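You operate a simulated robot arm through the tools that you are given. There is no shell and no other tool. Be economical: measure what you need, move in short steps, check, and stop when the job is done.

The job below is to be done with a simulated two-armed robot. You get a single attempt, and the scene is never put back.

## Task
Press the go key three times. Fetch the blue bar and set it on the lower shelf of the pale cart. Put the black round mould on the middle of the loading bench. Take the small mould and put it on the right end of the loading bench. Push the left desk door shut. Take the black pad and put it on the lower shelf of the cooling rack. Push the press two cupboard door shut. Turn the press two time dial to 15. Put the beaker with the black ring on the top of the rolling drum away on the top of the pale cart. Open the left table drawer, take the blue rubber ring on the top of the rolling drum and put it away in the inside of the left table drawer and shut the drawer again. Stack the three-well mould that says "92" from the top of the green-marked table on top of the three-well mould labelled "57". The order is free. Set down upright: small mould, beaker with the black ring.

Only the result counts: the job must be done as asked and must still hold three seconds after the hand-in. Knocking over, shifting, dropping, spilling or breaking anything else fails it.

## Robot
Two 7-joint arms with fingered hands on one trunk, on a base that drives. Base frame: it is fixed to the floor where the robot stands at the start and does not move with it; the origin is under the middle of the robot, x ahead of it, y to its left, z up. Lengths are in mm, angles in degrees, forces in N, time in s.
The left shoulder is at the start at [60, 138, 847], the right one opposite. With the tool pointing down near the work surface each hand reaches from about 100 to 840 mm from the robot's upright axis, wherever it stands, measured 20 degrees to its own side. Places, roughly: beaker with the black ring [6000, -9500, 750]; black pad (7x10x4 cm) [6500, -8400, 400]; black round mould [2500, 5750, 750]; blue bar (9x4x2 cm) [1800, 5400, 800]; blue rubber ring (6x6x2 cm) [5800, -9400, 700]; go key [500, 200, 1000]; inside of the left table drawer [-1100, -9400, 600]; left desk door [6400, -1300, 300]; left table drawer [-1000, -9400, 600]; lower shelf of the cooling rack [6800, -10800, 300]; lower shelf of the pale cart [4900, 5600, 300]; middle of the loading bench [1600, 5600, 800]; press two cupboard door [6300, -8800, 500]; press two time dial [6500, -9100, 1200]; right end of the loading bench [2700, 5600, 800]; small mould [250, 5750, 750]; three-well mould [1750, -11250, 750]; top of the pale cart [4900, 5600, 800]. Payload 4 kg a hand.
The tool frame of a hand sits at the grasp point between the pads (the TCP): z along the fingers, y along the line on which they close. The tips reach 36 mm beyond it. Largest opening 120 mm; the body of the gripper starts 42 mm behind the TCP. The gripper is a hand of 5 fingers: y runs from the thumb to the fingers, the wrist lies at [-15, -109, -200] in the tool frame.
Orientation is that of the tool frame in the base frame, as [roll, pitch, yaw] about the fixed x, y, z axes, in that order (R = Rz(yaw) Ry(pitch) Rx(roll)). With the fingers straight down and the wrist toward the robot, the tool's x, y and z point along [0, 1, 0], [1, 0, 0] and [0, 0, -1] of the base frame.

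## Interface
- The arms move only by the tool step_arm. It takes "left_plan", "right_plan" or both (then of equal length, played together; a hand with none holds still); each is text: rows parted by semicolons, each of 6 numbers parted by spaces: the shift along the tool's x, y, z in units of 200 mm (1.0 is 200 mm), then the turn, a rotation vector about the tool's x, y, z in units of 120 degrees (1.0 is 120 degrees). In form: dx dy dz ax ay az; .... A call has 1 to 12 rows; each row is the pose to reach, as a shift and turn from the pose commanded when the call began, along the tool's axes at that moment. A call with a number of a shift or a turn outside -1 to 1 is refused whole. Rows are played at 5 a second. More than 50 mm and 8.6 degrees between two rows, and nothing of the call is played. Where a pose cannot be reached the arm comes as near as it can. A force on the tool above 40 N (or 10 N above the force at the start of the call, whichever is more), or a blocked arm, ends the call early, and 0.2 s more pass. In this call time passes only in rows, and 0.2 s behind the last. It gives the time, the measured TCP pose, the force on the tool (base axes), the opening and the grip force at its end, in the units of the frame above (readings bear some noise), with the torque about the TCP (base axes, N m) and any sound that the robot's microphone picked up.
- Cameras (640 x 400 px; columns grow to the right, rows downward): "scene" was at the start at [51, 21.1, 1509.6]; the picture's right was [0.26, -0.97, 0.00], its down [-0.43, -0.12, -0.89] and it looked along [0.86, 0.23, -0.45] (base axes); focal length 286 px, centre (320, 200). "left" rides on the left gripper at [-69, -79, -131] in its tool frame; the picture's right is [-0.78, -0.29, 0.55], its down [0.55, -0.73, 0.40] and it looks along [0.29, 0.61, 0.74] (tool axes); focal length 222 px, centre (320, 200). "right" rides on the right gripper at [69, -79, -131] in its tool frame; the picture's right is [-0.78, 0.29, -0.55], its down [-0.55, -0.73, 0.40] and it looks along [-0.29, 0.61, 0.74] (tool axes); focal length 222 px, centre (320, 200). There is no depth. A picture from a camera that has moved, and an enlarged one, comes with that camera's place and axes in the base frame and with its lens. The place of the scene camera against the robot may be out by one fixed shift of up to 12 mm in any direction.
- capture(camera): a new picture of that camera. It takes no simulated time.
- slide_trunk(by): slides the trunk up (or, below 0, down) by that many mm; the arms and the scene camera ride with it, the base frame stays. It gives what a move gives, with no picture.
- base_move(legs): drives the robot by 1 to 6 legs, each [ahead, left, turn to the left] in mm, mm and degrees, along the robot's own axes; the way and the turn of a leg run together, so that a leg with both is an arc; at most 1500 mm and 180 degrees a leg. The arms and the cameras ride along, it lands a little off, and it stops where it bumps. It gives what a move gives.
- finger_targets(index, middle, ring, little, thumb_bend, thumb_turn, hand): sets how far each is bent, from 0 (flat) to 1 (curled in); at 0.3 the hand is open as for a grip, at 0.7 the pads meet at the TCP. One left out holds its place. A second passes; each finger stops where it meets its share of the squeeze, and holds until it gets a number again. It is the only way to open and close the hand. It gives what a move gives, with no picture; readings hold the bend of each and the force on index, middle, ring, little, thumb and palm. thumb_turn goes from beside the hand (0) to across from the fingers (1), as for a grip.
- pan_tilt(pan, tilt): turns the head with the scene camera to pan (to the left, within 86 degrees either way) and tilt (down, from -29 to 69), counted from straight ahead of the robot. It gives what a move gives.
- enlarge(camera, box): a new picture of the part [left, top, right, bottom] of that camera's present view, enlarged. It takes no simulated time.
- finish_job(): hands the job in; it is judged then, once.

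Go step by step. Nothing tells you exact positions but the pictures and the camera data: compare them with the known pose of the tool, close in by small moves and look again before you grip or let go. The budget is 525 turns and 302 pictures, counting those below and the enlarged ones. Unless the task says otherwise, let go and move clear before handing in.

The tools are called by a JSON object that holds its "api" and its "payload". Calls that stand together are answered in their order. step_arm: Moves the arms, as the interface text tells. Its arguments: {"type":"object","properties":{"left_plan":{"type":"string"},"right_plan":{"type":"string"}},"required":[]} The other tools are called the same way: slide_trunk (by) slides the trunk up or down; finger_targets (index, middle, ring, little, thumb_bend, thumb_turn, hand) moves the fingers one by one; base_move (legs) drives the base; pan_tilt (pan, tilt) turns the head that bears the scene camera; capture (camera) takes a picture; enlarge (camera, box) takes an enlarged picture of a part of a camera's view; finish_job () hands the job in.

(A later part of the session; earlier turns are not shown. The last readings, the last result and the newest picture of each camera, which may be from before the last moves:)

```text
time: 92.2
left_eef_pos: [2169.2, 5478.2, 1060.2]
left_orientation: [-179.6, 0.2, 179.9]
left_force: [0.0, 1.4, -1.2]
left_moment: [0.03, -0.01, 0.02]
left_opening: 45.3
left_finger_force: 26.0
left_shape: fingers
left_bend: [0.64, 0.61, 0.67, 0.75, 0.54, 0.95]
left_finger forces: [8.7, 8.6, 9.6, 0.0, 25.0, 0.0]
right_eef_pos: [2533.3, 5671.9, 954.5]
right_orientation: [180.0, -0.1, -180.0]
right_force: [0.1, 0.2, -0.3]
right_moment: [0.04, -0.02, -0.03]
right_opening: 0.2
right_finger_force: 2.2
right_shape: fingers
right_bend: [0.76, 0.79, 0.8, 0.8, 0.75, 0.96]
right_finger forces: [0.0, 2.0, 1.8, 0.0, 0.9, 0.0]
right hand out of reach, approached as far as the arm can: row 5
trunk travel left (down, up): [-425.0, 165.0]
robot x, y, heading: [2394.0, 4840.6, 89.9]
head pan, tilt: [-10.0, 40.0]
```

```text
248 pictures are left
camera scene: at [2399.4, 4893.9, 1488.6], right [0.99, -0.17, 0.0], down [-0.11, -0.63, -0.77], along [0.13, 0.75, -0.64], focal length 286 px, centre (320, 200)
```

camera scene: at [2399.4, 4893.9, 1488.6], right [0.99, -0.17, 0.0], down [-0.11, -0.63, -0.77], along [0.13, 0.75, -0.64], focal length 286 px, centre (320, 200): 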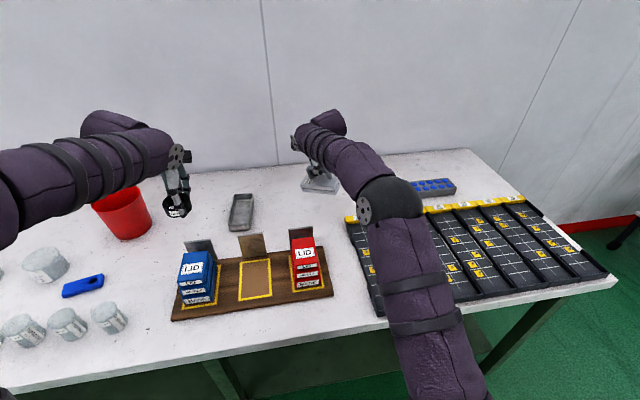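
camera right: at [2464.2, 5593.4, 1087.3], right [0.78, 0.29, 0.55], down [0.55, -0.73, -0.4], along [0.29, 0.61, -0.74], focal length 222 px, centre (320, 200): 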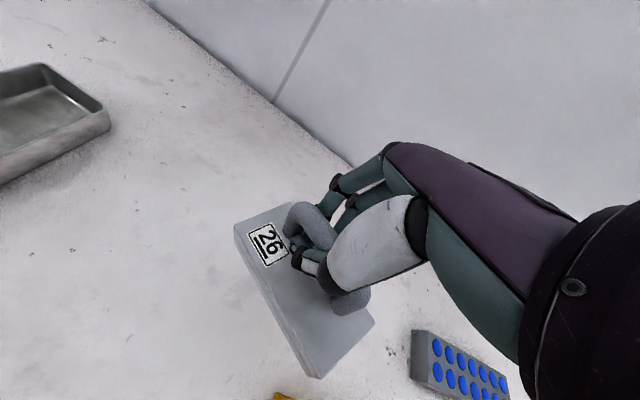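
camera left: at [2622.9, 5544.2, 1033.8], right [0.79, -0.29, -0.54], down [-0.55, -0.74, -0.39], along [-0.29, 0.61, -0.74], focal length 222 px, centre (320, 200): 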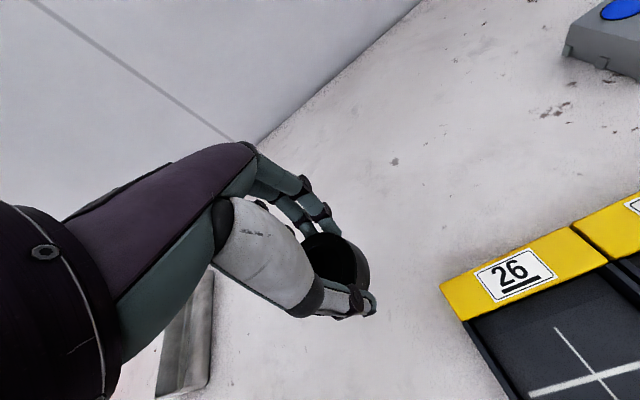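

The near corner would come close to the tray edge, so I shift 35 mm left before lowering.

{"api": "step_arm", "payload": {"right_plan": "0.1 0.02 0.05 0 0 0; 0.175 0.02 0.15 0 0 0; 0.175 0.02 0.25 0 0 0; 0.175 0.02 0.3 0 0 0; 0.175 0.02 0.335 0 0 0"}}

{"api": "capture", "payload": {"camera": "right"}}

{"api": "enlarge", "payload": {"camera": "scene", "box": [250, 100, 370, 210]}}

```text
time: 93.4
left_eef_pos: [2167.1, 5477.6, 1061.5]
left_orientation: [-179.5, 0.1, 179.8]
left_force: [-0.3, -0.1, -1.8]
left_moment: [0.04, -0.04, 0.0]
left_opening: 45.3
left_finger_force: 26.2
left_shape: fingers
left_bend: [0.64, 0.61, 0.67, 0.75, 0.54, 0.95]
left_finger forces: [8.7, 8.5, 9.6, 0.0, 25.0, 0.0]
right_eef_pos: [2498.2, 5673.5, 889.8]
right_orientation: [-179.9, 0.0, -179.9]
right_force: [-0.1, 0.2, -0.4]
right_moment: [0.06, 0.03, 0.0]
right_opening: 0.1
right_finger_force: 1.8
right_shape: fingers
right_bend: [0.76, 0.79, 0.8, 0.8, 0.75, 0.96]
right_finger forces: [0.0, 2.2, 1.8, 0.1, 0.7, 0.0]
trunk travel left (down, up): [-425.0, 165.0]
robot x, y, heading: [2389.9, 4837.4, 90.1]
head pan, tilt: [-10.0, 40.0]
```

```text
247 pictures are left
camera right: at [2430.0, 5595.0, 1020.9], right [0.78, 0.29, 0.55], down [0.55, -0.74, -0.4], along [0.29, 0.61, -0.74], focal length 222 px, centre (320, 200)
```

right: 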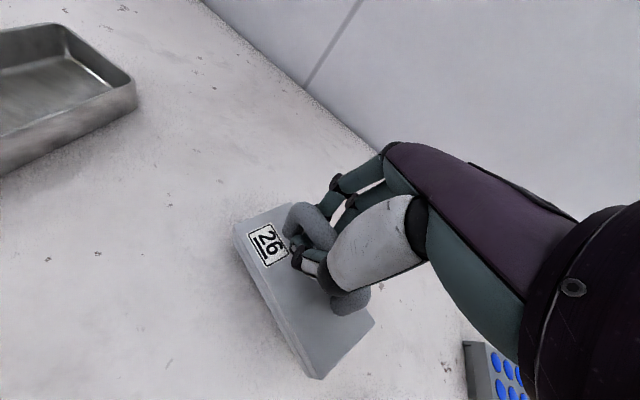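

```text
3.64 times, centred on (310, 155) of scene
camera zoom: at [2399.4, 4893.7, 1488.6], right [0.99, -0.17, 0.0], down [-0.11, -0.63, -0.77], along [0.13, 0.75, -0.64], focal length 1039 px, centre (356, 364)
```

zoom: 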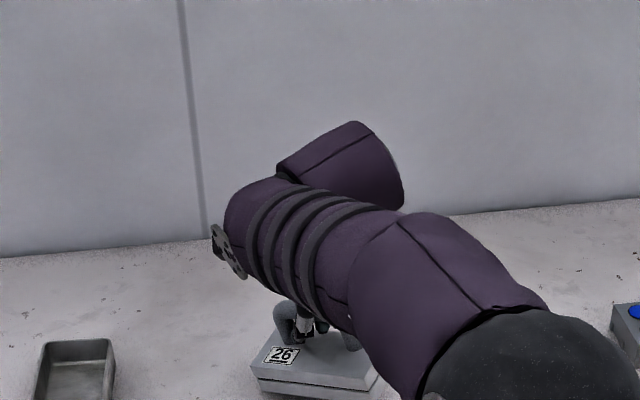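

Nearly down; I lower in small steps until weight comes off.

{"api": "step_arm", "payload": {"right_plan": "0 0 0.02 0 0 0; 0 0 0.035 0 0 0; 0 0 0.05 0 0 0"}}

{"api": "capture", "payload": {"camera": "right"}}

```text
time: 94.2
left_eef_pos: [2166.6, 5477.8, 1061.8]
left_orientation: [-179.6, 0.1, 179.9]
left_force: [-0.1, 0.5, -1.6]
left_moment: [0.03, -0.01, 0.01]
left_opening: 45.3
left_finger_force: 26.4
left_shape: fingers
left_bend: [0.64, 0.61, 0.67, 0.75, 0.54, 0.95]
left_finger forces: [8.7, 8.4, 9.7, 0.1, 25.0, 0.1]
right_eef_pos: [2498.1, 5673.6, 881.2]
right_orientation: [-179.9, 0.0, -179.9]
right_force: [0.4, 0.4, -2.6]
right_moment: [0.04, 0.0, 0.0]
right_opening: 0.0
right_finger_force: 1.4
right_shape: fingers
right_bend: [0.76, 0.8, 0.8, 0.8, 0.75, 0.96]
right_finger forces: [0.0, 1.3, 1.8, 0.0, 0.1, 0.1]
trunk travel left (down, up): [-425.0, 165.0]
robot x, y, heading: [2390.7, 4840.9, 90.1]
head pan, tilt: [-10.0, 40.0]
```

```text
245 pictures are left
camera right: at [2429.6, 5594.7, 1012.4], right [0.78, 0.29, 0.55], down [0.55, -0.73, -0.4], along [0.29, 0.61, -0.74], focal length 222 px, centre (320, 200)
```

right: 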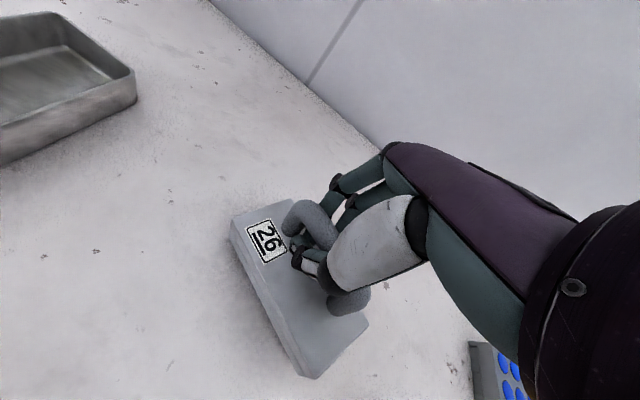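

It has touched. I settle a few mm more and open the hand slowly.

{"api": "step_arm", "payload": {"right_plan": "0 0 0.015 0 0 0; 0 0 0.025 0 0 0"}}

{"api": "finger_targets", "payload": {"hand": "right", "index": 0.5, "middle": 0.5, "ring": 0.5, "little": 0.5, "thumb_bend": 0.5}}

{"api": "finger_targets", "payload": {"hand": "right", "index": 0.3, "middle": 0.3, "ring": 0.3, "little": 0.3, "thumb_bend": 0.3}}

{"api": "capture", "payload": {"camera": "right"}}

```text
time: 94.8
left_eef_pos: [2169.0, 5477.3, 1062.7]
left_orientation: [-179.7, 0.2, 179.9]
left_force: [0.2, -0.5, -1.2]
left_moment: [0.04, -0.01, 0.01]
left_opening: 45.4
left_finger_force: 26.2
left_shape: fingers
left_bend: [0.64, 0.61, 0.67, 0.75, 0.54, 0.95]
left_finger forces: [8.8, 8.5, 9.7, 0.0, 25.0, 0.1]
right_eef_pos: [2497.4, 5672.6, 877.0]
right_orientation: [-180.0, 0.1, -179.9]
right_force: [1.7, -0.4, 0.1]
right_moment: [0.0, 0.12, 0.05]
right_opening: 0.2
right_finger_force: 1.8
right_shape: fingers
right_bend: [0.76, 0.8, 0.79, 0.8, 0.76, 0.96]
right_finger forces: [0.0, 1.6, 2.2, 0.0, 0.1, 0.0]
trunk travel left (down, up): [-425.0, 165.0]
robot x, y, heading: [2394.3, 4846.1, 90.0]
head pan, tilt: [-10.0, 40.0]
```

```text
time: 95.8
left_eef_pos: [2168.6, 5476.3, 1061.4]
left_orientation: [-179.8, 0.0, 179.9]
left_force: [0.2, 0.2, -1.5]
left_moment: [0.02, -0.01, -0.01]
left_opening: 45.9
left_finger_force: 26.1
left_shape: fingers
left_bend: [0.64, 0.61, 0.67, 0.75, 0.54, 0.95]
left_finger forces: [8.8, 8.5, 9.6, 0.0, 25.0, 0.0]
right_eef_pos: [2498.3, 5673.2, 876.7]
right_orientation: [-180.0, 0.0, -179.9]
right_force: [-0.1, 0.3, -0.2]
right_moment: [0.0, 0.02, 0.01]
right_opening: 59.5
right_finger_force: 0.0
right_shape: fingers
right_bend: [0.5, 0.5, 0.5, 0.5, 0.5, 0.97]
right_finger forces: [0.1, 0.0, 0.1, 0.0, 0.1, 0.0]
trunk travel left (down, up): [-425.0, 165.0]
robot x, y, heading: [2392.3, 4842.0, 90.2]
head pan, tilt: [-10.0, 40.0]
```

```text
time: 96.8
left_eef_pos: [2169.0, 5477.5, 1061.4]
left_orientation: [-179.7, 0.0, 179.8]
left_force: [0.4, 0.4, -1.1]
left_moment: [0.0, -0.01, 0.01]
left_opening: 45.9
left_finger_force: 25.9
left_shape: fingers
left_bend: [0.64, 0.61, 0.67, 0.75, 0.54, 0.95]
left_finger forces: [8.8, 8.4, 9.6, 0.0, 25.0, 0.1]
right_eef_pos: [2498.0, 5673.7, 876.2]
right_orientation: [180.0, 0.0, -180.0]
right_force: [0.5, 0.3, -0.2]
right_moment: [0.03, 0.03, 0.0]
right_opening: 118.8
right_finger_force: 0.1
right_shape: fingers
right_bend: [0.3, 0.3, 0.3, 0.3, 0.3, 0.97]
right_finger forces: [0.0, 0.0, 0.1, 0.0, 0.0, 0.0]
trunk travel left (down, up): [-425.0, 165.0]
robot x, y, heading: [2394.9, 4841.1, 90.4]
head pan, tilt: [-10.0, 40.0]
```

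```text
244 pictures are left
camera right: at [2429.1, 5594.4, 1007.6], right [0.78, 0.29, 0.55], down [0.55, -0.73, -0.4], along [0.29, 0.61, -0.74], focal length 222 px, centre (320, 200)
```

right: 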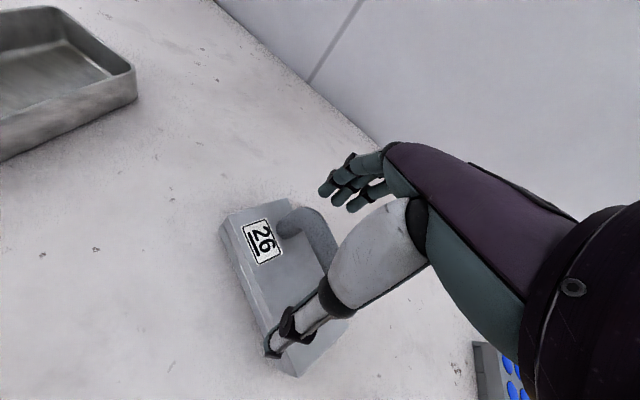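

The mould stands free. I lift straight up and check that it stays.

{"api": "step_arm", "payload": {"right_plan": "0 0 -0.1 0 0 0; 0 0 -0.25 0 0 0; 0 0 -0.45 0 0 0; 0 -0.1 -0.65 0 0 0; 0 -0.3 -0.7 0 0 0; 0 -0.5 -0.75 0 0 0; 0 -0.7 -0.8 0 0 0; 0 -0.9 -0.8 0 0 0"}}

{"api": "capture", "payload": {"camera": "scene"}}

```text
time: 98.6
left_eef_pos: [2168.3, 5476.9, 1061.6]
left_orientation: [-179.6, 0.2, 179.9]
left_force: [0.6, -0.8, -1.5]
left_moment: [0.02, -0.03, -0.03]
left_opening: 45.6
left_finger_force: 25.6
left_shape: fingers
left_bend: [0.64, 0.61, 0.67, 0.75, 0.54, 0.95]
left_finger forces: [8.6, 8.5, 9.7, 0.0, 25.1, 0.0]
right_eef_pos: [2497.5, 5491.5, 1034.8]
right_orientation: [180.0, 0.0, 180.0]
right_force: [-0.6, -0.7, -0.2]
right_moment: [0.0, 0.02, -0.04]
right_opening: 118.9
right_finger_force: 0.0
right_shape: fingers
right_bend: [0.3, 0.3, 0.3, 0.3, 0.3, 0.97]
right_finger forces: [0.0, 0.1, 0.1, 0.0, 0.0, 0.0]
trunk travel left (down, up): [-425.0, 165.0]
robot x, y, heading: [2391.2, 4844.4, 90.2]
head pan, tilt: [-10.0, 40.0]
```

```text
243 pictures are left
camera scene: at [2399.5, 4892.4, 1488.7], right [0.99, -0.17, 0.0], down [-0.11, -0.63, -0.77], along [0.13, 0.75, -0.64], focal length 286 px, centre (320, 200)
```

scene: 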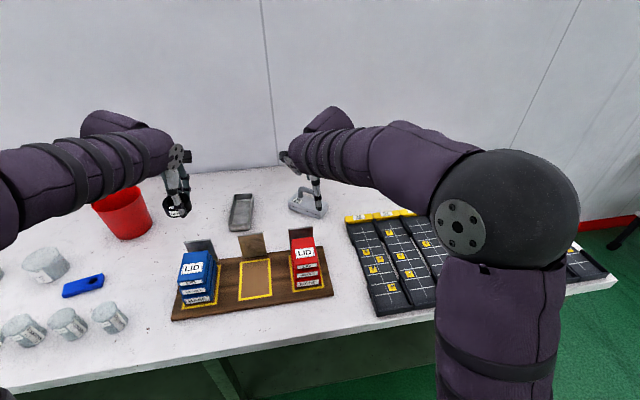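

The small mould stands. Now I go toward the middle with the black mould and look at what is there.

{"api": "base_move", "payload": {"legs": [[-250, 0, 0], [0, 550, 0]]}}

{"api": "pan_tilt", "payload": {"pan": 15, "tilt": 35}}

{"api": "capture", "payload": {"camera": "scene"}}

```text
time: 103.1
left_eef_pos: [1634.8, 5230.8, 1061.2]
left_orientation: [-179.8, 0.1, 179.7]
left_force: [0.2, 0.7, -2.4]
left_moment: [0.05, 0.01, 0.0]
left_opening: 45.5
left_finger_force: 26.0
left_shape: fingers
left_bend: [0.64, 0.61, 0.67, 0.75, 0.54, 0.95]
left_finger forces: [8.7, 8.4, 9.5, 0.0, 25.0, 0.0]
right_eef_pos: [1964.1, 5244.7, 1034.3]
right_orientation: [-180.0, -0.1, 179.8]
right_force: [0.0, -0.2, 0.3]
right_moment: [-0.02, 0.01, 0.05]
right_opening: 118.8
right_finger_force: 0.1
right_shape: fingers
right_bend: [0.3, 0.3, 0.3, 0.3, 0.3, 0.97]
right_finger forces: [0.1, 0.0, 0.1, 0.0, 0.1, 0.0]
trunk travel left (down, up): [-425.0, 165.0]
robot x, y, heading: [1855.9, 4595.7, 89.8]
head pan, tilt: [-10.0, 40.0]
```

```text
time: 104.0
left_eef_pos: [1634.4, 5230.4, 1061.3]
left_orientation: [-179.6, 0.0, 179.7]
left_force: [-0.1, 0.3, -1.7]
left_moment: [0.02, 0.0, 0.04]
left_opening: 45.7
left_finger_force: 25.8
left_shape: fingers
left_bend: [0.64, 0.61, 0.67, 0.75, 0.54, 0.95]
left_finger forces: [8.6, 8.5, 9.6, 0.0, 25.0, 0.1]
right_eef_pos: [1964.8, 5245.4, 1033.1]
right_orientation: [-180.0, 0.1, 179.8]
right_force: [-0.2, 0.0, 0.6]
right_moment: [-0.01, 0.02, 0.01]
right_opening: 118.9
right_finger_force: 0.2
right_shape: fingers
right_bend: [0.3, 0.3, 0.3, 0.3, 0.3, 0.97]
right_finger forces: [0.0, 0.0, 0.1, 0.1, 0.1, 0.0]
trunk travel left (down, up): [-425.0, 165.0]
robot x, y, heading: [1856.3, 4591.5, 89.6]
head pan, tilt: [15.0, 35.0]
```

```text
242 pictures are left
camera scene: at [1826.5, 4646.7, 1496.2], right [0.97, 0.26, 0.0], down [0.15, -0.55, -0.82], along [-0.21, 0.79, -0.57], focal length 286 px, centre (320, 200)
```

scene: 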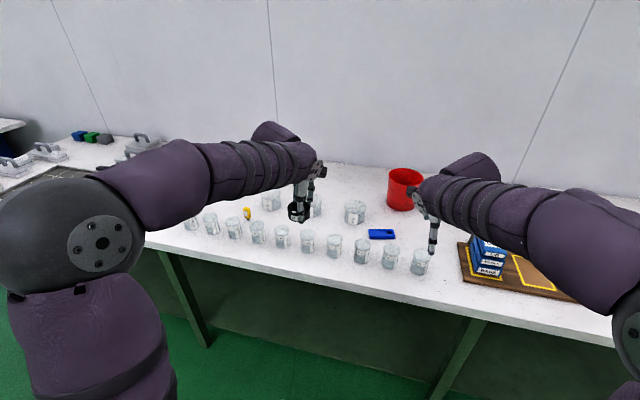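

A front row of cups and a few behind. I zoom on the middle section.

{"api": "enlarge", "payload": {"camera": "scene", "box": [170, 140, 450, 290]}}

{"api": "capture", "payload": {"camera": "left"}}

{"api": "capture", "payload": {"camera": "right"}}

```text
2.29 times, centred on (310, 215) of scene
camera zoom: at [1826.5, 4646.7, 1496.2], right [0.97, 0.26, 0.0], down [0.15, -0.55, -0.82], along [-0.21, 0.79, -0.57], focal length 653 px, centre (343, 166)
```

zoom: 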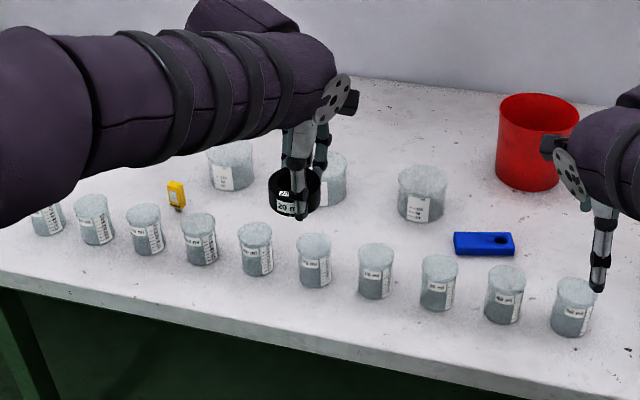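

```text
240 pictures are left
camera left: at [1703.5, 5152.4, 1193.7], right [0.78, -0.3, -0.54], down [-0.55, -0.73, -0.39], along [-0.28, 0.61, -0.74], focal length 222 px, centre (320, 200)
```

left: 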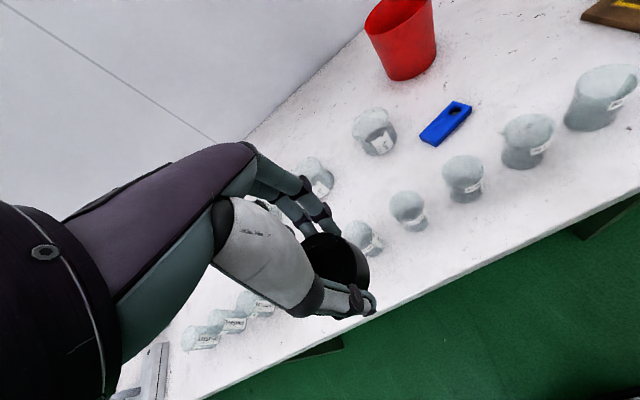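

```text
239 pictures are left
camera right: at [1895.1, 5166.7, 1165.7], right [0.79, 0.29, 0.55], down [0.55, -0.74, -0.4], along [0.29, 0.61, -0.74], focal length 222 px, centre (320, 200)
```

right: 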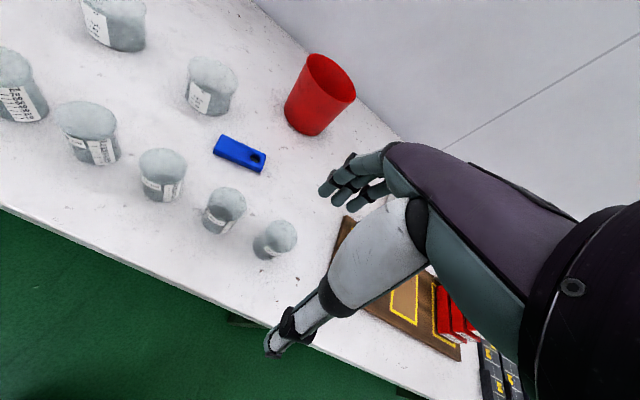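

The space behind the rear cups around [1650, 5640] is free and central. I raise the right hand for clearance and drive forward, then reach over.

{"api": "step_arm", "payload": {"right_plan": "0 -0.1 -0.2 0 0 0; 0 -0.2 -0.4 0 0 0; -0.1 -0.3 -0.6 0 0 0; -0.2 -0.4 -0.8 0 0 0"}}

{"api": "base_move", "payload": {"legs": [[240, 0, 0.3]]}}

{"api": "step_arm", "payload": {"left_plan": "-0.02 0.2 0 0 0 0; -0.04 0.4 0 0 0 0; -0.06 0.6 0 0 0 0; -0.08 0.82 0 0 0 0; -0.08 0.82 0.2 0 0 0"}}

{"api": "capture", "payload": {"camera": "scene"}}

{"api": "capture", "payload": {"camera": "left"}}

```text
time: 105.0
left_eef_pos: [1634.6, 5229.2, 1062.2]
left_orientation: [-179.7, 0.1, 179.7]
left_force: [0.4, -0.2, -1.6]
left_moment: [0.05, 0.01, 0.04]
left_opening: 45.5
left_finger_force: 25.5
left_shape: fingers
left_bend: [0.64, 0.61, 0.67, 0.75, 0.54, 0.95]
left_finger forces: [8.5, 8.5, 9.5, 0.0, 25.0, 0.0]
right_eef_pos: [2003.1, 5166.4, 1193.6]
right_orientation: [180.0, 0.0, 179.8]
right_force: [-0.1, 0.6, 0.2]
right_moment: [-0.02, 0.04, 0.0]
right_opening: 118.8
right_finger_force: 0.0
right_shape: fingers
right_bend: [0.3, 0.3, 0.3, 0.3, 0.3, 0.97]
right_finger forces: [0.0, 0.1, 0.0, 0.0, 0.0, 0.0]
trunk travel left (down, up): [-425.0, 165.0]
robot x, y, heading: [1854.6, 4594.1, 89.9]
head pan, tilt: [15.0, 35.0]
```

```text
time: 106.7
left_eef_pos: [1632.1, 5471.5, 1060.7]
left_orientation: [-179.6, 0.1, 179.9]
left_force: [0.3, -0.3, -1.3]
left_moment: [0.03, -0.02, 0.0]
left_opening: 45.4
left_finger_force: 26.0
left_shape: fingers
left_bend: [0.64, 0.61, 0.67, 0.75, 0.54, 0.95]
left_finger forces: [8.6, 8.5, 9.6, 0.0, 25.0, 0.0]
right_eef_pos: [1999.0, 5408.6, 1192.0]
right_orientation: [-180.0, 0.0, -180.0]
right_force: [-0.2, -0.6, 0.6]
right_moment: [-0.01, 0.03, -0.02]
right_opening: 118.9
right_finger_force: 0.0
right_shape: fingers
right_bend: [0.3, 0.3, 0.3, 0.3, 0.3, 0.97]
right_finger forces: [0.0, 0.0, 0.0, 0.1, 0.0, 0.0]
trunk travel left (down, up): [-425.0, 165.0]
robot x, y, heading: [1855.3, 4836.2, 90.1]
head pan, tilt: [15.0, 35.0]
```

```text
time: 107.9
left_eef_pos: [1648.7, 5632.3, 1019.0]
left_orientation: [-179.6, 0.1, 179.9]
left_force: [-0.3, -0.1, -2.2]
left_moment: [0.02, 0.0, -0.02]
left_opening: 45.3
left_finger_force: 25.2
left_shape: fingers
left_bend: [0.64, 0.61, 0.67, 0.75, 0.54, 0.95]
left_finger forces: [8.3, 8.1, 9.7, 0.0, 24.3, 0.0]
right_eef_pos: [1999.0, 5407.7, 1192.5]
right_orientation: [180.0, 0.0, -179.9]
right_force: [-0.1, -0.5, -0.9]
right_moment: [0.0, 0.01, 0.01]
right_opening: 118.9
right_finger_force: 0.0
right_shape: fingers
right_bend: [0.3, 0.3, 0.3, 0.3, 0.3, 0.97]
right_finger forces: [0.1, 0.0, 0.1, 0.0, 0.1, 0.1]
trunk travel left (down, up): [-425.0, 165.0]
robot x, y, heading: [1860.7, 4834.9, 90.5]
head pan, tilt: [15.0, 35.0]
```

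```text
238 pictures are left
camera scene: at [1826.1, 4887.3, 1496.2], right [0.97, 0.26, 0.0], down [0.15, -0.55, -0.82], along [-0.21, 0.79, -0.57], focal length 286 px, centre (320, 200)
```

scene: 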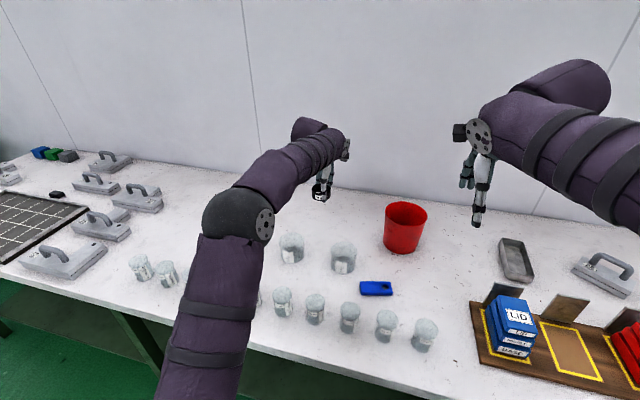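

```text
237 pictures are left
camera left: at [1717.6, 5554.5, 1152.8], right [0.79, -0.3, -0.54], down [-0.55, -0.74, -0.39], along [-0.28, 0.61, -0.74], focal length 222 px, centre (320, 200)
```

left: 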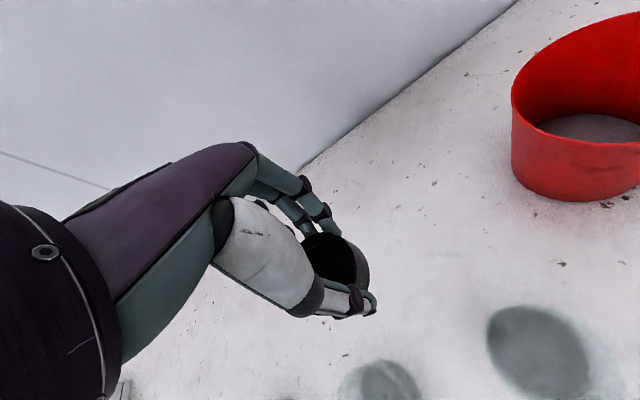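

Clear spot below. I lower to the release height.

{"api": "step_arm", "payload": {"left_plan": "0 0.04 0.2 0 0 0; 0 0.04 0.4 0 0 0; 0 0.04 0.6 0 0 0; 0 0.04 0.8 0 0 0; 0 0.04 0.86 0 0 0; 0 0.04 0.88 0 0 0"}}

{"api": "capture", "payload": {"camera": "left"}}

```text
time: 109.3
left_eef_pos: [1647.0, 5638.9, 844.8]
left_orientation: [-179.7, 0.1, 180.0]
left_force: [0.2, -1.6, -1.4]
left_moment: [0.02, 0.0, 0.0]
left_opening: 45.0
left_finger_force: 25.0
left_shape: fingers
left_bend: [0.64, 0.61, 0.67, 0.75, 0.54, 0.95]
left_finger forces: [8.2, 8.2, 9.7, 0.0, 24.2, 0.1]
right_eef_pos: [1999.7, 5407.5, 1192.7]
right_orientation: [180.0, 0.1, -179.9]
right_force: [0.0, -0.2, 0.2]
right_moment: [-0.01, 0.01, 0.0]
right_opening: 118.9
right_finger_force: 0.1
right_shape: fingers
right_bend: [0.3, 0.3, 0.3, 0.3, 0.3, 0.97]
right_finger forces: [0.1, 0.1, 0.0, 0.0, 0.0, 0.0]
trunk travel left (down, up): [-425.0, 165.0]
robot x, y, heading: [1855.0, 4831.8, 89.9]
head pan, tilt: [15.0, 35.0]
```

```text
236 pictures are left
camera left: at [1716.3, 5561.8, 977.1], right [0.79, -0.29, -0.54], down [-0.55, -0.74, -0.39], along [-0.28, 0.61, -0.74], focal length 222 px, centre (320, 200)
```

left: 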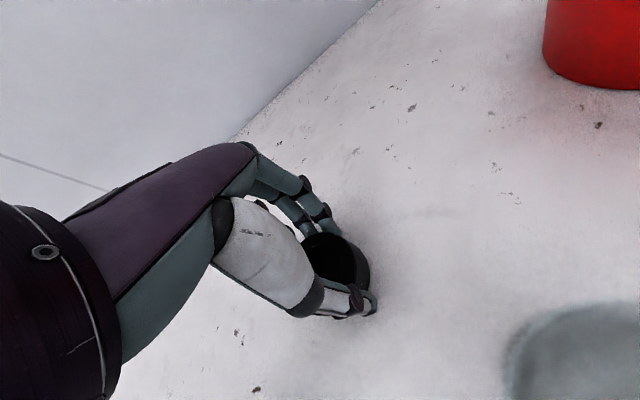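

{"api": "step_arm", "payload": {"left_plan": "0 0 0.01 0 0 0; 0 0 0.02 0 0 0"}}

{"api": "finger_targets", "payload": {"hand": "left", "index": 0.4, "middle": 0.4, "ring": 0.4, "little": 0.4, "thumb_bend": 0.35}}

{"api": "step_arm", "payload": {"left_plan": "0 0 -0.1 0 0 0; 0 0 -0.3 0 0 0; 0 0 -0.5 0 0 0; 0 0 -0.7 0 0 0; 0 -0.1 -0.9 0 0 0"}}

{"api": "capture", "payload": {"camera": "left"}}

```text
time: 109.9
left_eef_pos: [1648.4, 5639.2, 840.8]
left_orientation: [-179.7, 0.0, 179.9]
left_force: [-0.5, 0.5, -1.7]
left_moment: [0.04, -0.02, -0.01]
left_opening: 45.1
left_finger_force: 25.4
left_shape: fingers
left_bend: [0.64, 0.61, 0.67, 0.75, 0.54, 0.95]
left_finger forces: [8.2, 8.2, 9.8, 0.0, 24.3, 0.0]
right_eef_pos: [1999.6, 5408.2, 1192.3]
right_orientation: [-180.0, 0.0, -180.0]
right_force: [-0.2, 0.9, -0.6]
right_moment: [-0.01, 0.0, 0.01]
right_opening: 118.9
right_finger_force: 0.1
right_shape: fingers
right_bend: [0.3, 0.3, 0.3, 0.3, 0.3, 0.97]
right_finger forces: [0.0, 0.0, 0.1, 0.1, 0.0, 0.1]
trunk travel left (down, up): [-425.0, 165.0]
robot x, y, heading: [1857.7, 4834.0, 90.0]
head pan, tilt: [15.0, 35.0]
```

```text
time: 110.9
left_eef_pos: [1648.2, 5640.1, 841.5]
left_orientation: [-179.6, 0.1, 179.9]
left_force: [0.2, -0.5, -0.4]
left_moment: [0.03, 0.01, -0.01]
left_opening: 97.1
left_finger_force: 0.0
left_shape: fingers
left_bend: [0.4, 0.4, 0.4, 0.4, 0.35, 0.95]
left_finger forces: [0.0, 0.1, 0.0, 0.1, 0.1, 0.1]
right_eef_pos: [2000.3, 5409.0, 1192.7]
right_orientation: [-180.0, 0.1, -179.9]
right_force: [0.2, 0.6, -0.9]
right_moment: [0.0, 0.03, -0.03]
right_opening: 118.8
right_finger_force: 0.1
right_shape: fingers
right_bend: [0.3, 0.3, 0.3, 0.3, 0.3, 0.97]
right_finger forces: [0.0, 0.1, 0.0, 0.0, 0.0, 0.0]
trunk travel left (down, up): [-425.0, 165.0]
robot x, y, heading: [1860.2, 4829.6, 90.0]
head pan, tilt: [15.0, 35.0]
```

```text
time: 112.1
left_eef_pos: [1648.5, 5621.9, 1021.9]
left_orientation: [-179.7, 0.1, 179.9]
left_force: [-0.3, -0.7, -0.4]
left_moment: [0.02, 0.0, 0.02]
left_opening: 97.2
left_finger_force: 0.1
left_shape: fingers
left_bend: [0.4, 0.4, 0.4, 0.4, 0.35, 0.95]
left_finger forces: [0.0, 0.1, 0.1, 0.0, 0.1, 0.0]
right_eef_pos: [1999.2, 5407.8, 1193.4]
right_orientation: [179.9, 0.0, -179.9]
right_force: [-0.9, 0.3, 0.3]
right_moment: [0.0, 0.01, 0.03]
right_opening: 118.9
right_finger_force: 0.1
right_shape: fingers
right_bend: [0.3, 0.3, 0.3, 0.3, 0.3, 0.97]
right_finger forces: [0.0, 0.0, 0.0, 0.0, 0.1, 0.0]
trunk travel left (down, up): [-425.0, 165.0]
robot x, y, heading: [1861.5, 4835.8, 90.2]
head pan, tilt: [15.0, 35.0]
```

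```text
235 pictures are left
camera left: at [1716.7, 5542.9, 1154.7], right [0.79, -0.29, -0.54], down [-0.55, -0.74, -0.39], along [-0.28, 0.61, -0.74], focal length 222 px, centre (320, 200)
```

left: 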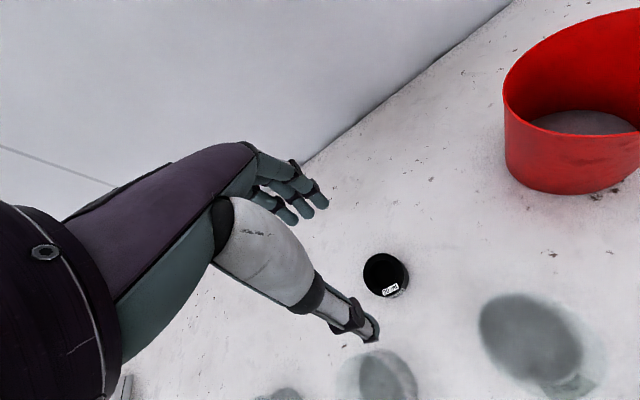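

The black mould is placed. Next the blue bar: I retract the left arm and position for a right-hand grip.

{"api": "step_arm", "payload": {"left_plan": "0 -0.2 -0.1 0 0 0; 0.1 -0.4 -0.2 0 0 0; 0.2 -0.6 -0.3 0 0 0; 0.3 -0.8 -0.4 0 0 0; 0.4 -1 -0.5 0 0 0"}}

{"api": "base_move", "payload": {"legs": [[-60, 0, 0], [0, 170, 0], [60, 0, 0]]}}

{"api": "pan_tilt", "payload": {"pan": -10, "tilt": 45}}

{"api": "capture", "payload": {"camera": "scene"}}

{"api": "capture", "payload": {"camera": "right"}}

```text
time: 113.3
left_eef_pos: [1569.8, 5422.5, 1121.1]
left_orientation: [-179.7, 0.1, 179.7]
left_force: [-0.4, -0.3, 0.2]
left_moment: [-0.01, -0.02, -0.01]
left_opening: 97.4
left_finger_force: 0.0
left_shape: fingers
left_bend: [0.4, 0.4, 0.4, 0.4, 0.35, 0.95]
left_finger forces: [0.1, 0.0, 0.0, 0.1, 0.0, 0.1]
right_eef_pos: [2000.1, 5406.3, 1192.8]
right_orientation: [-179.9, -0.1, -179.9]
right_force: [-1.1, -0.4, -0.3]
right_moment: [0.03, -0.04, -0.02]
right_opening: 118.9
right_finger_force: 0.2
right_shape: fingers
right_bend: [0.3, 0.3, 0.3, 0.3, 0.3, 0.97]
right_finger forces: [0.1, 0.0, 0.0, 0.1, 0.1, 0.0]
trunk travel left (down, up): [-425.0, 165.0]
robot x, y, heading: [1854.2, 4836.5, 90.3]
head pan, tilt: [15.0, 35.0]
```

```text
time: 116.0
left_eef_pos: [1398.3, 5428.4, 1120.0]
left_orientation: [-179.5, 0.0, 179.9]
left_force: [0.3, 1.4, -0.1]
left_moment: [-0.03, 0.01, 0.01]
left_opening: 97.5
left_finger_force: 0.1
left_shape: fingers
left_bend: [0.4, 0.4, 0.4, 0.4, 0.35, 0.95]
left_finger forces: [0.1, 0.1, 0.1, 0.1, 0.0, 0.1]
right_eef_pos: [1828.1, 5409.6, 1192.3]
right_orientation: [-179.9, 0.0, -180.0]
right_force: [0.2, 0.9, -0.3]
right_moment: [-0.01, 0.0, 0.01]
right_opening: 118.9
right_finger_force: 0.1
right_shape: fingers
right_bend: [0.3, 0.3, 0.3, 0.3, 0.3, 0.97]
right_finger forces: [0.1, 0.0, 0.0, 0.1, 0.0, 0.0]
trunk travel left (down, up): [-425.0, 165.0]
robot x, y, heading: [1686.1, 4836.9, 90.1]
head pan, tilt: [15.0, 35.0]
```

```text
time: 116.8
left_eef_pos: [1399.1, 5426.1, 1120.3]
left_orientation: [-179.6, 0.1, 179.9]
left_force: [-0.4, 0.7, 0.8]
left_moment: [0.01, -0.03, 0.03]
left_opening: 97.2
left_finger_force: 0.0
left_shape: fingers
left_bend: [0.4, 0.4, 0.4, 0.4, 0.35, 0.95]
left_finger forces: [0.0, 0.1, 0.1, 0.1, 0.1, 0.0]
right_eef_pos: [1829.7, 5409.9, 1193.4]
right_orientation: [-180.0, 0.0, -180.0]
right_force: [0.0, -0.2, 0.1]
right_moment: [0.03, 0.02, 0.02]
right_opening: 119.1
right_finger_force: 0.0
right_shape: fingers
right_bend: [0.3, 0.3, 0.3, 0.3, 0.3, 0.97]
right_finger forces: [0.1, 0.0, 0.0, 0.0, 0.0, 0.0]
trunk travel left (down, up): [-425.0, 165.0]
robot x, y, heading: [1689.9, 4834.2, 90.3]
head pan, tilt: [-10.0, 45.0]
```

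```text
234 pictures are left
camera scene: at [1691.4, 4883.8, 1481.4], right [0.99, -0.17, 0.0], down [-0.12, -0.7, -0.71], along [0.12, 0.7, -0.71], focal length 286 px, centre (320, 200)
```

scene: 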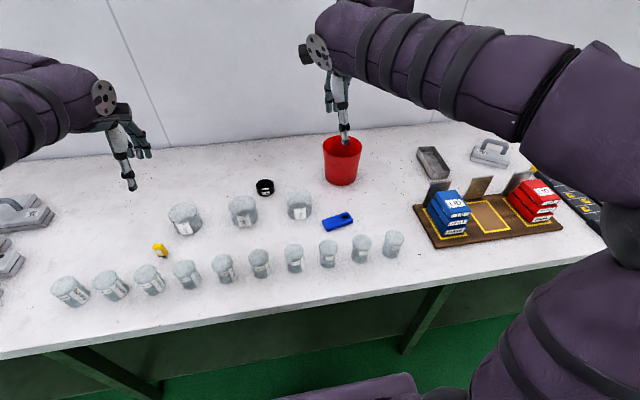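

```text
233 pictures are left
camera right: at [1759.7, 5330.5, 1324.3], right [0.78, 0.29, 0.55], down [0.55, -0.73, -0.4], along [0.29, 0.61, -0.74], focal length 222 px, centre (320, 200)
```

right: 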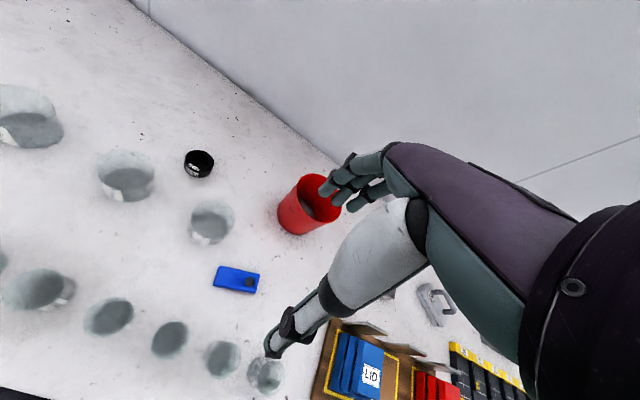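

The blue bar is at about [1850, 5443], yawed about 15°. I move above with the hand turned to match.

{"api": "step_arm", "payload": {"right_plan": "-0.05 0.08 0.1 0 0 -0.06; -0.1 0.165 0.25 0 0 -0.12; -0.1 0.165 0.45 0 0 -0.125; -0.1 0.165 0.65 0 0 -0.125; -0.1 0.165 0.85 0 0 -0.125; -0.1 0.165 1 0 0 -0.125"}}

{"api": "capture", "payload": {"camera": "right"}}

{"api": "enlarge", "payload": {"camera": "scene", "box": [260, 120, 420, 260]}}

```text
time: 118.2
left_eef_pos: [1397.6, 5426.5, 1119.5]
left_orientation: [-179.5, 0.1, 179.9]
left_force: [-0.3, 0.1, 0.5]
left_moment: [-0.01, -0.02, 0.02]
left_opening: 97.5
left_finger_force: 0.1
left_shape: fingers
left_bend: [0.4, 0.4, 0.4, 0.4, 0.35, 0.95]
left_finger forces: [0.1, 0.1, 0.1, 0.0, 0.0, 0.0]
right_eef_pos: [1848.8, 5442.4, 992.1]
right_orientation: [179.9, -0.1, -164.9]
right_force: [-1.1, 0.3, 0.6]
right_moment: [-0.03, 0.02, 0.01]
right_opening: 119.0
right_finger_force: 0.1
right_shape: fingers
right_bend: [0.3, 0.3, 0.3, 0.3, 0.3, 0.97]
right_finger forces: [0.0, 0.0, 0.0, 0.0, 0.0, 0.1]
trunk travel left (down, up): [-425.0, 165.0]
robot x, y, heading: [1684.4, 4838.6, 89.9]
head pan, tilt: [-10.0, 45.0]
```

```text
232 pictures are left
camera right: at [1803.2, 5348.6, 1123.7], right [0.68, 0.49, 0.55], down [0.72, -0.57, -0.4], along [0.12, 0.67, -0.74], focal length 222 px, centre (320, 200)
```

right: 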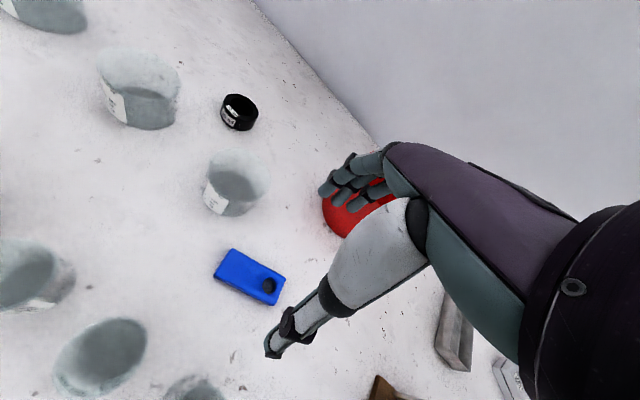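

```text
2.86 times, centred on (340, 190) of scene
camera zoom: at [1691.4, 4884.2, 1481.4], right [0.98, -0.17, 0.0], down [-0.12, -0.7, -0.71], along [0.12, 0.7, -0.71], focal length 816 px, centre (263, 229)
```

zoom: 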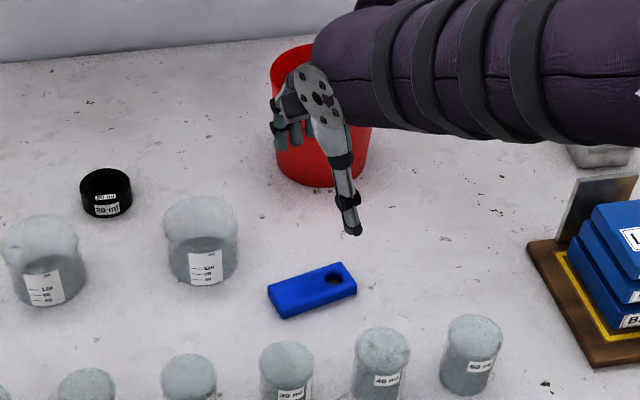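

Aligned over the bar. I descend.

{"api": "step_arm", "payload": {"right_plan": "0 0 0.2 0 0 0; 0 0 0.4 0 0 0; 0 0 0.6 0 0 0; 0 0 0.74 0 0 0"}}

{"api": "capture", "payload": {"camera": "right"}}

{"api": "enlarge", "payload": {"camera": "scene", "box": [260, 120, 420, 260]}}

```text
time: 119.2
left_eef_pos: [1399.4, 5425.8, 1119.1]
left_orientation: [-179.5, 0.1, 179.9]
left_force: [-0.1, -0.5, 0.6]
left_moment: [0.01, -0.01, -0.01]
left_opening: 97.5
left_finger_force: 0.0
left_shape: fingers
left_bend: [0.4, 0.4, 0.4, 0.4, 0.35, 0.95]
left_finger forces: [0.0, 0.0, 0.1, 0.0, 0.1, 0.0]
right_eef_pos: [1849.1, 5443.0, 845.7]
right_orientation: [-180.0, 0.1, -165.0]
right_force: [0.2, 0.1, 0.7]
right_moment: [0.02, 0.02, 0.0]
right_opening: 118.8
right_finger_force: 0.2
right_shape: fingers
right_bend: [0.3, 0.3, 0.3, 0.3, 0.3, 0.97]
right_finger forces: [0.0, 0.1, 0.0, 0.0, 0.1, 0.0]
trunk travel left (down, up): [-425.0, 165.0]
robot x, y, heading: [1683.7, 4839.3, 90.2]
head pan, tilt: [-10.0, 45.0]
```

```text
230 pictures are left
camera right: at [1803.1, 5348.6, 977.1], right [0.68, 0.48, 0.55], down [0.72, -0.57, -0.4], along [0.12, 0.67, -0.74], focal length 222 px, centre (320, 200)
```

right: 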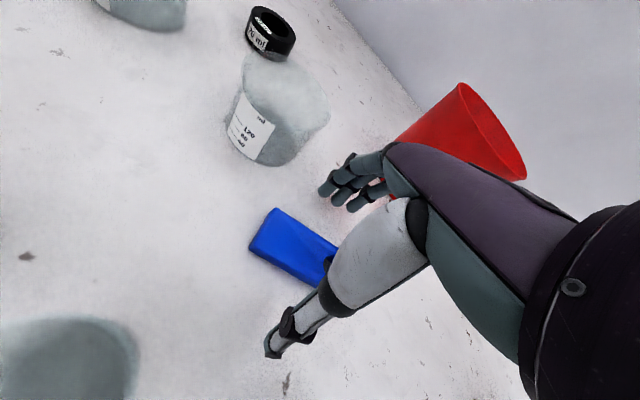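

```text
2.86 times, centred on (340, 190) of scene
camera zoom: at [1691.4, 4884.3, 1481.4], right [0.98, -0.17, 0.0], down [-0.12, -0.7, -0.71], along [0.12, 0.7, -0.71], focal length 816 px, centre (263, 229)
```

zoom: 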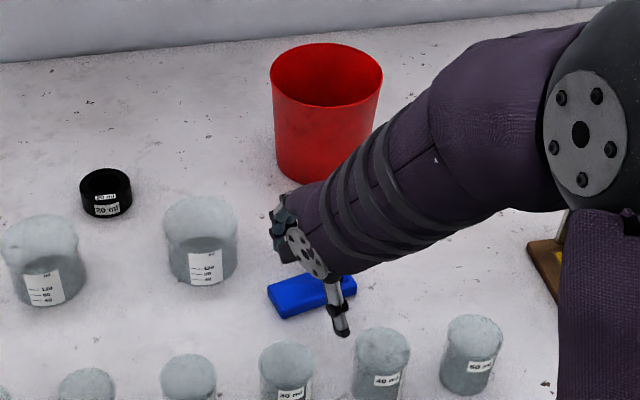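

{"api": "step_arm", "payload": {"right_plan": "0 -0.01 0.025 0 0 0; 0 -0.01 0.05 0 0 0"}}

{"api": "finger_targets", "payload": {"hand": "right", "index": 0.75, "middle": 0.75, "ring": 0.75, "little": 0.75, "thumb_bend": 0.75}}

{"api": "step_arm", "payload": {"right_plan": "0 0 -0.1 0 0 0; 0 0 -0.25 0 0 0; 0 0 -0.45 0 0 0"}}

{"api": "capture", "payload": {"camera": "right"}}

```text
time: 119.8
left_eef_pos: [1399.0, 5425.7, 1120.8]
left_orientation: [-179.7, 0.1, 179.9]
left_force: [-0.5, 0.1, 0.4]
left_moment: [0.0, 0.01, 0.01]
left_opening: 97.1
left_finger_force: 0.1
left_shape: fingers
left_bend: [0.4, 0.4, 0.4, 0.4, 0.35, 0.95]
left_finger forces: [0.1, 0.0, 0.0, 0.0, 0.1, 0.0]
right_eef_pos: [1849.9, 5440.8, 836.2]
right_orientation: [179.9, 0.0, -165.1]
right_force: [1.0, -0.3, 4.6]
right_moment: [0.26, 0.01, -0.05]
right_opening: 118.9
right_finger_force: 2.1
right_shape: fingers
right_bend: [0.3, 0.3, 0.3, 0.3, 0.3, 0.97]
right_finger forces: [0.0, 4.6, 0.0, 0.0, 0.0, 0.0]
trunk travel left (down, up): [-425.0, 165.0]
robot x, y, heading: [1686.6, 4836.2, 90.3]
head pan, tilt: [-10.0, 45.0]
```

```text
time: 120.8
left_eef_pos: [1399.8, 5424.4, 1121.3]
left_orientation: [-179.7, 0.0, 179.9]
left_force: [-0.8, 0.4, -0.2]
left_moment: [-0.01, 0.03, 0.01]
left_opening: 97.2
left_finger_force: 0.0
left_shape: fingers
left_bend: [0.4, 0.4, 0.4, 0.4, 0.35, 0.95]
left_finger forces: [0.0, 0.1, 0.0, 0.1, 0.0, 0.1]
right_eef_pos: [1848.8, 5440.1, 837.3]
right_orientation: [179.8, 0.0, -165.0]
right_force: [3.4, 5.4, 32.8]
right_moment: [-0.71, 0.25, 0.03]
right_opening: 35.8
right_finger_force: 46.1
right_shape: fingers
right_bend: [0.51, 0.63, 0.73, 0.75, 0.66, 0.91]
right_finger forces: [12.4, 12.3, 7.1, 0.1, 60.7, 0.0]
trunk travel left (down, up): [-425.0, 165.0]
robot x, y, heading: [1686.2, 4836.6, 90.0]
head pan, tilt: [-10.0, 45.0]
```

```text
time: 121.6
left_eef_pos: [1398.2, 5425.7, 1121.2]
left_orientation: [-179.7, 0.2, 179.9]
left_force: [-0.4, 0.1, -0.2]
left_moment: [-0.01, 0.01, 0.02]
left_opening: 97.2
left_finger_force: 0.1
left_shape: fingers
left_bend: [0.4, 0.4, 0.4, 0.4, 0.35, 0.95]
left_finger forces: [0.1, 0.0, 0.0, 0.0, 0.0, 0.0]
right_eef_pos: [1851.5, 5441.5, 924.9]
right_orientation: [-179.9, 0.0, -165.0]
right_force: [0.3, 0.0, -1.2]
right_moment: [0.02, 0.04, 0.03]
right_opening: 36.0
right_finger_force: 26.7
right_shape: fingers
right_bend: [0.51, 0.64, 0.74, 0.75, 0.65, 0.91]
right_finger forces: [9.4, 12.0, 6.6, 0.0, 25.2, 0.0]
trunk travel left (down, up): [-425.0, 165.0]
robot x, y, heading: [1685.8, 4837.5, 90.1]
head pan, tilt: [-10.0, 45.0]
```

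```text
228 pictures are left
camera right: at [1804.4, 5347.6, 1055.6], right [0.68, 0.49, 0.55], down [0.72, -0.57, -0.4], along [0.12, 0.66, -0.74], focal length 222 px, centre (320, 200)
```

right: 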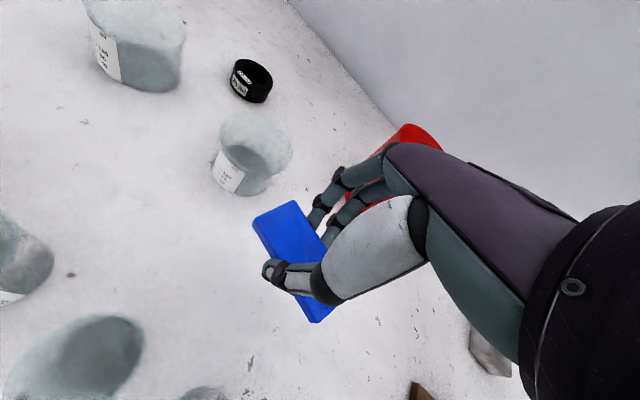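

The bar is held. I lift, retract, and drive toward the pale cart.

{"api": "step_arm", "payload": {"right_plan": "0 0 -0.2 0 0 0; 0 0 -0.4 0 0 0; 0 0 -0.6 0 0 0; 0 -0.1 -0.8 0 0 0; 0 -0.3 -0.9 0 0 0; 0 -0.5 -0.95 0 0 0; 0 -0.7 -0.95 0 0 0; 0 -0.9 -0.95 0 0 0"}}

{"api": "base_move", "payload": {"legs": [[-400, 0, 0], [0, -1400, 0], [0, -1400, 0]]}}

{"api": "pan_tilt", "payload": {"pan": 0, "tilt": 35}}

{"api": "capture", "payload": {"camera": "scene"}}

```text
time: 123.4
left_eef_pos: [1398.8, 5425.3, 1120.6]
left_orientation: [-179.7, 0.1, 179.9]
left_force: [0.0, 0.5, 1.1]
left_moment: [0.01, 0.03, -0.03]
left_opening: 97.4
left_finger_force: 0.1
left_shape: fingers
left_bend: [0.4, 0.4, 0.4, 0.4, 0.35, 0.95]
left_finger forces: [0.1, 0.0, 0.1, 0.1, 0.1, 0.0]
right_eef_pos: [1894.8, 5264.9, 1113.2]
right_orientation: [-180.0, 0.0, -165.0]
right_force: [-0.2, 0.1, -0.3]
right_moment: [0.0, 0.0, -0.03]
right_opening: 36.0
right_finger_force: 27.0
right_shape: fingers
right_bend: [0.52, 0.64, 0.74, 0.75, 0.65, 0.91]
right_finger forces: [9.6, 11.8, 6.6, 0.0, 25.0, 0.0]
trunk travel left (down, up): [-425.0, 165.0]
robot x, y, heading: [1680.6, 4836.6, 90.3]
head pan, tilt: [-10.0, 45.0]
```

```text
time: 139.1
left_eef_pos: [4229.5, 4963.4, 1121.1]
left_orientation: [-179.5, 0.1, 176.9]
left_force: [-0.2, -0.2, -0.2]
left_moment: [0.02, -0.05, -0.02]
left_opening: 97.2
left_finger_force: 0.1
left_shape: fingers
left_bend: [0.4, 0.4, 0.4, 0.4, 0.35, 0.95]
left_finger forces: [0.0, 0.0, 0.0, 0.0, 0.1, 0.1]
right_eef_pos: [4715.7, 4779.2, 1112.2]
right_orientation: [-180.0, 0.1, -168.0]
right_force: [-0.7, 0.7, 0.2]
right_moment: [0.01, -0.01, 0.04]
right_opening: 36.4
right_finger_force: 27.1
right_shape: fingers
right_bend: [0.52, 0.64, 0.74, 0.75, 0.65, 0.91]
right_finger forces: [9.6, 11.9, 6.6, 0.0, 25.1, 0.0]
trunk travel left (down, up): [-425.0, 165.0]
robot x, y, heading: [4482.4, 4358.5, 87.4]
head pan, tilt: [-10.0, 45.0]
```

```text
time: 139.8
left_eef_pos: [4229.2, 4964.1, 1120.2]
left_orientation: [-179.5, 0.1, 177.0]
left_force: [0.3, -0.4, 0.6]
left_moment: [0.01, -0.02, -0.02]
left_opening: 97.2
left_finger_force: 0.1
left_shape: fingers
left_bend: [0.4, 0.4, 0.4, 0.4, 0.35, 0.95]
left_finger forces: [0.0, 0.0, 0.0, 0.0, 0.0, 0.0]
right_eef_pos: [4717.0, 4779.0, 1113.2]
right_orientation: [180.0, 0.0, -168.0]
right_force: [0.2, 0.5, 0.4]
right_moment: [0.02, 0.01, 0.03]
right_opening: 36.2
right_finger_force: 27.2
right_shape: fingers
right_bend: [0.52, 0.64, 0.74, 0.75, 0.65, 0.91]
right_finger forces: [9.7, 11.9, 6.5, 0.0, 25.0, 0.0]
trunk travel left (down, up): [-425.0, 165.0]
robot x, y, heading: [4483.6, 4359.4, 87.2]
head pan, tilt: [0.0, 35.0]
```

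```text
227 pictures are left
camera scene: at [4480.2, 4415.5, 1496.1], right [1.0, -0.05, 0.0], down [-0.03, -0.57, -0.82], along [0.04, 0.82, -0.57], focal length 286 px, centre (320, 200)
```

scene: 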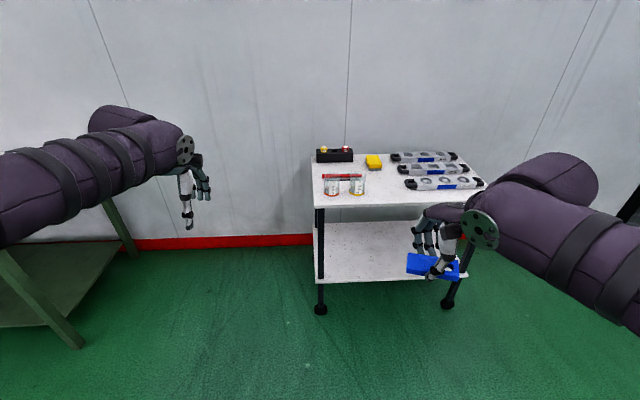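

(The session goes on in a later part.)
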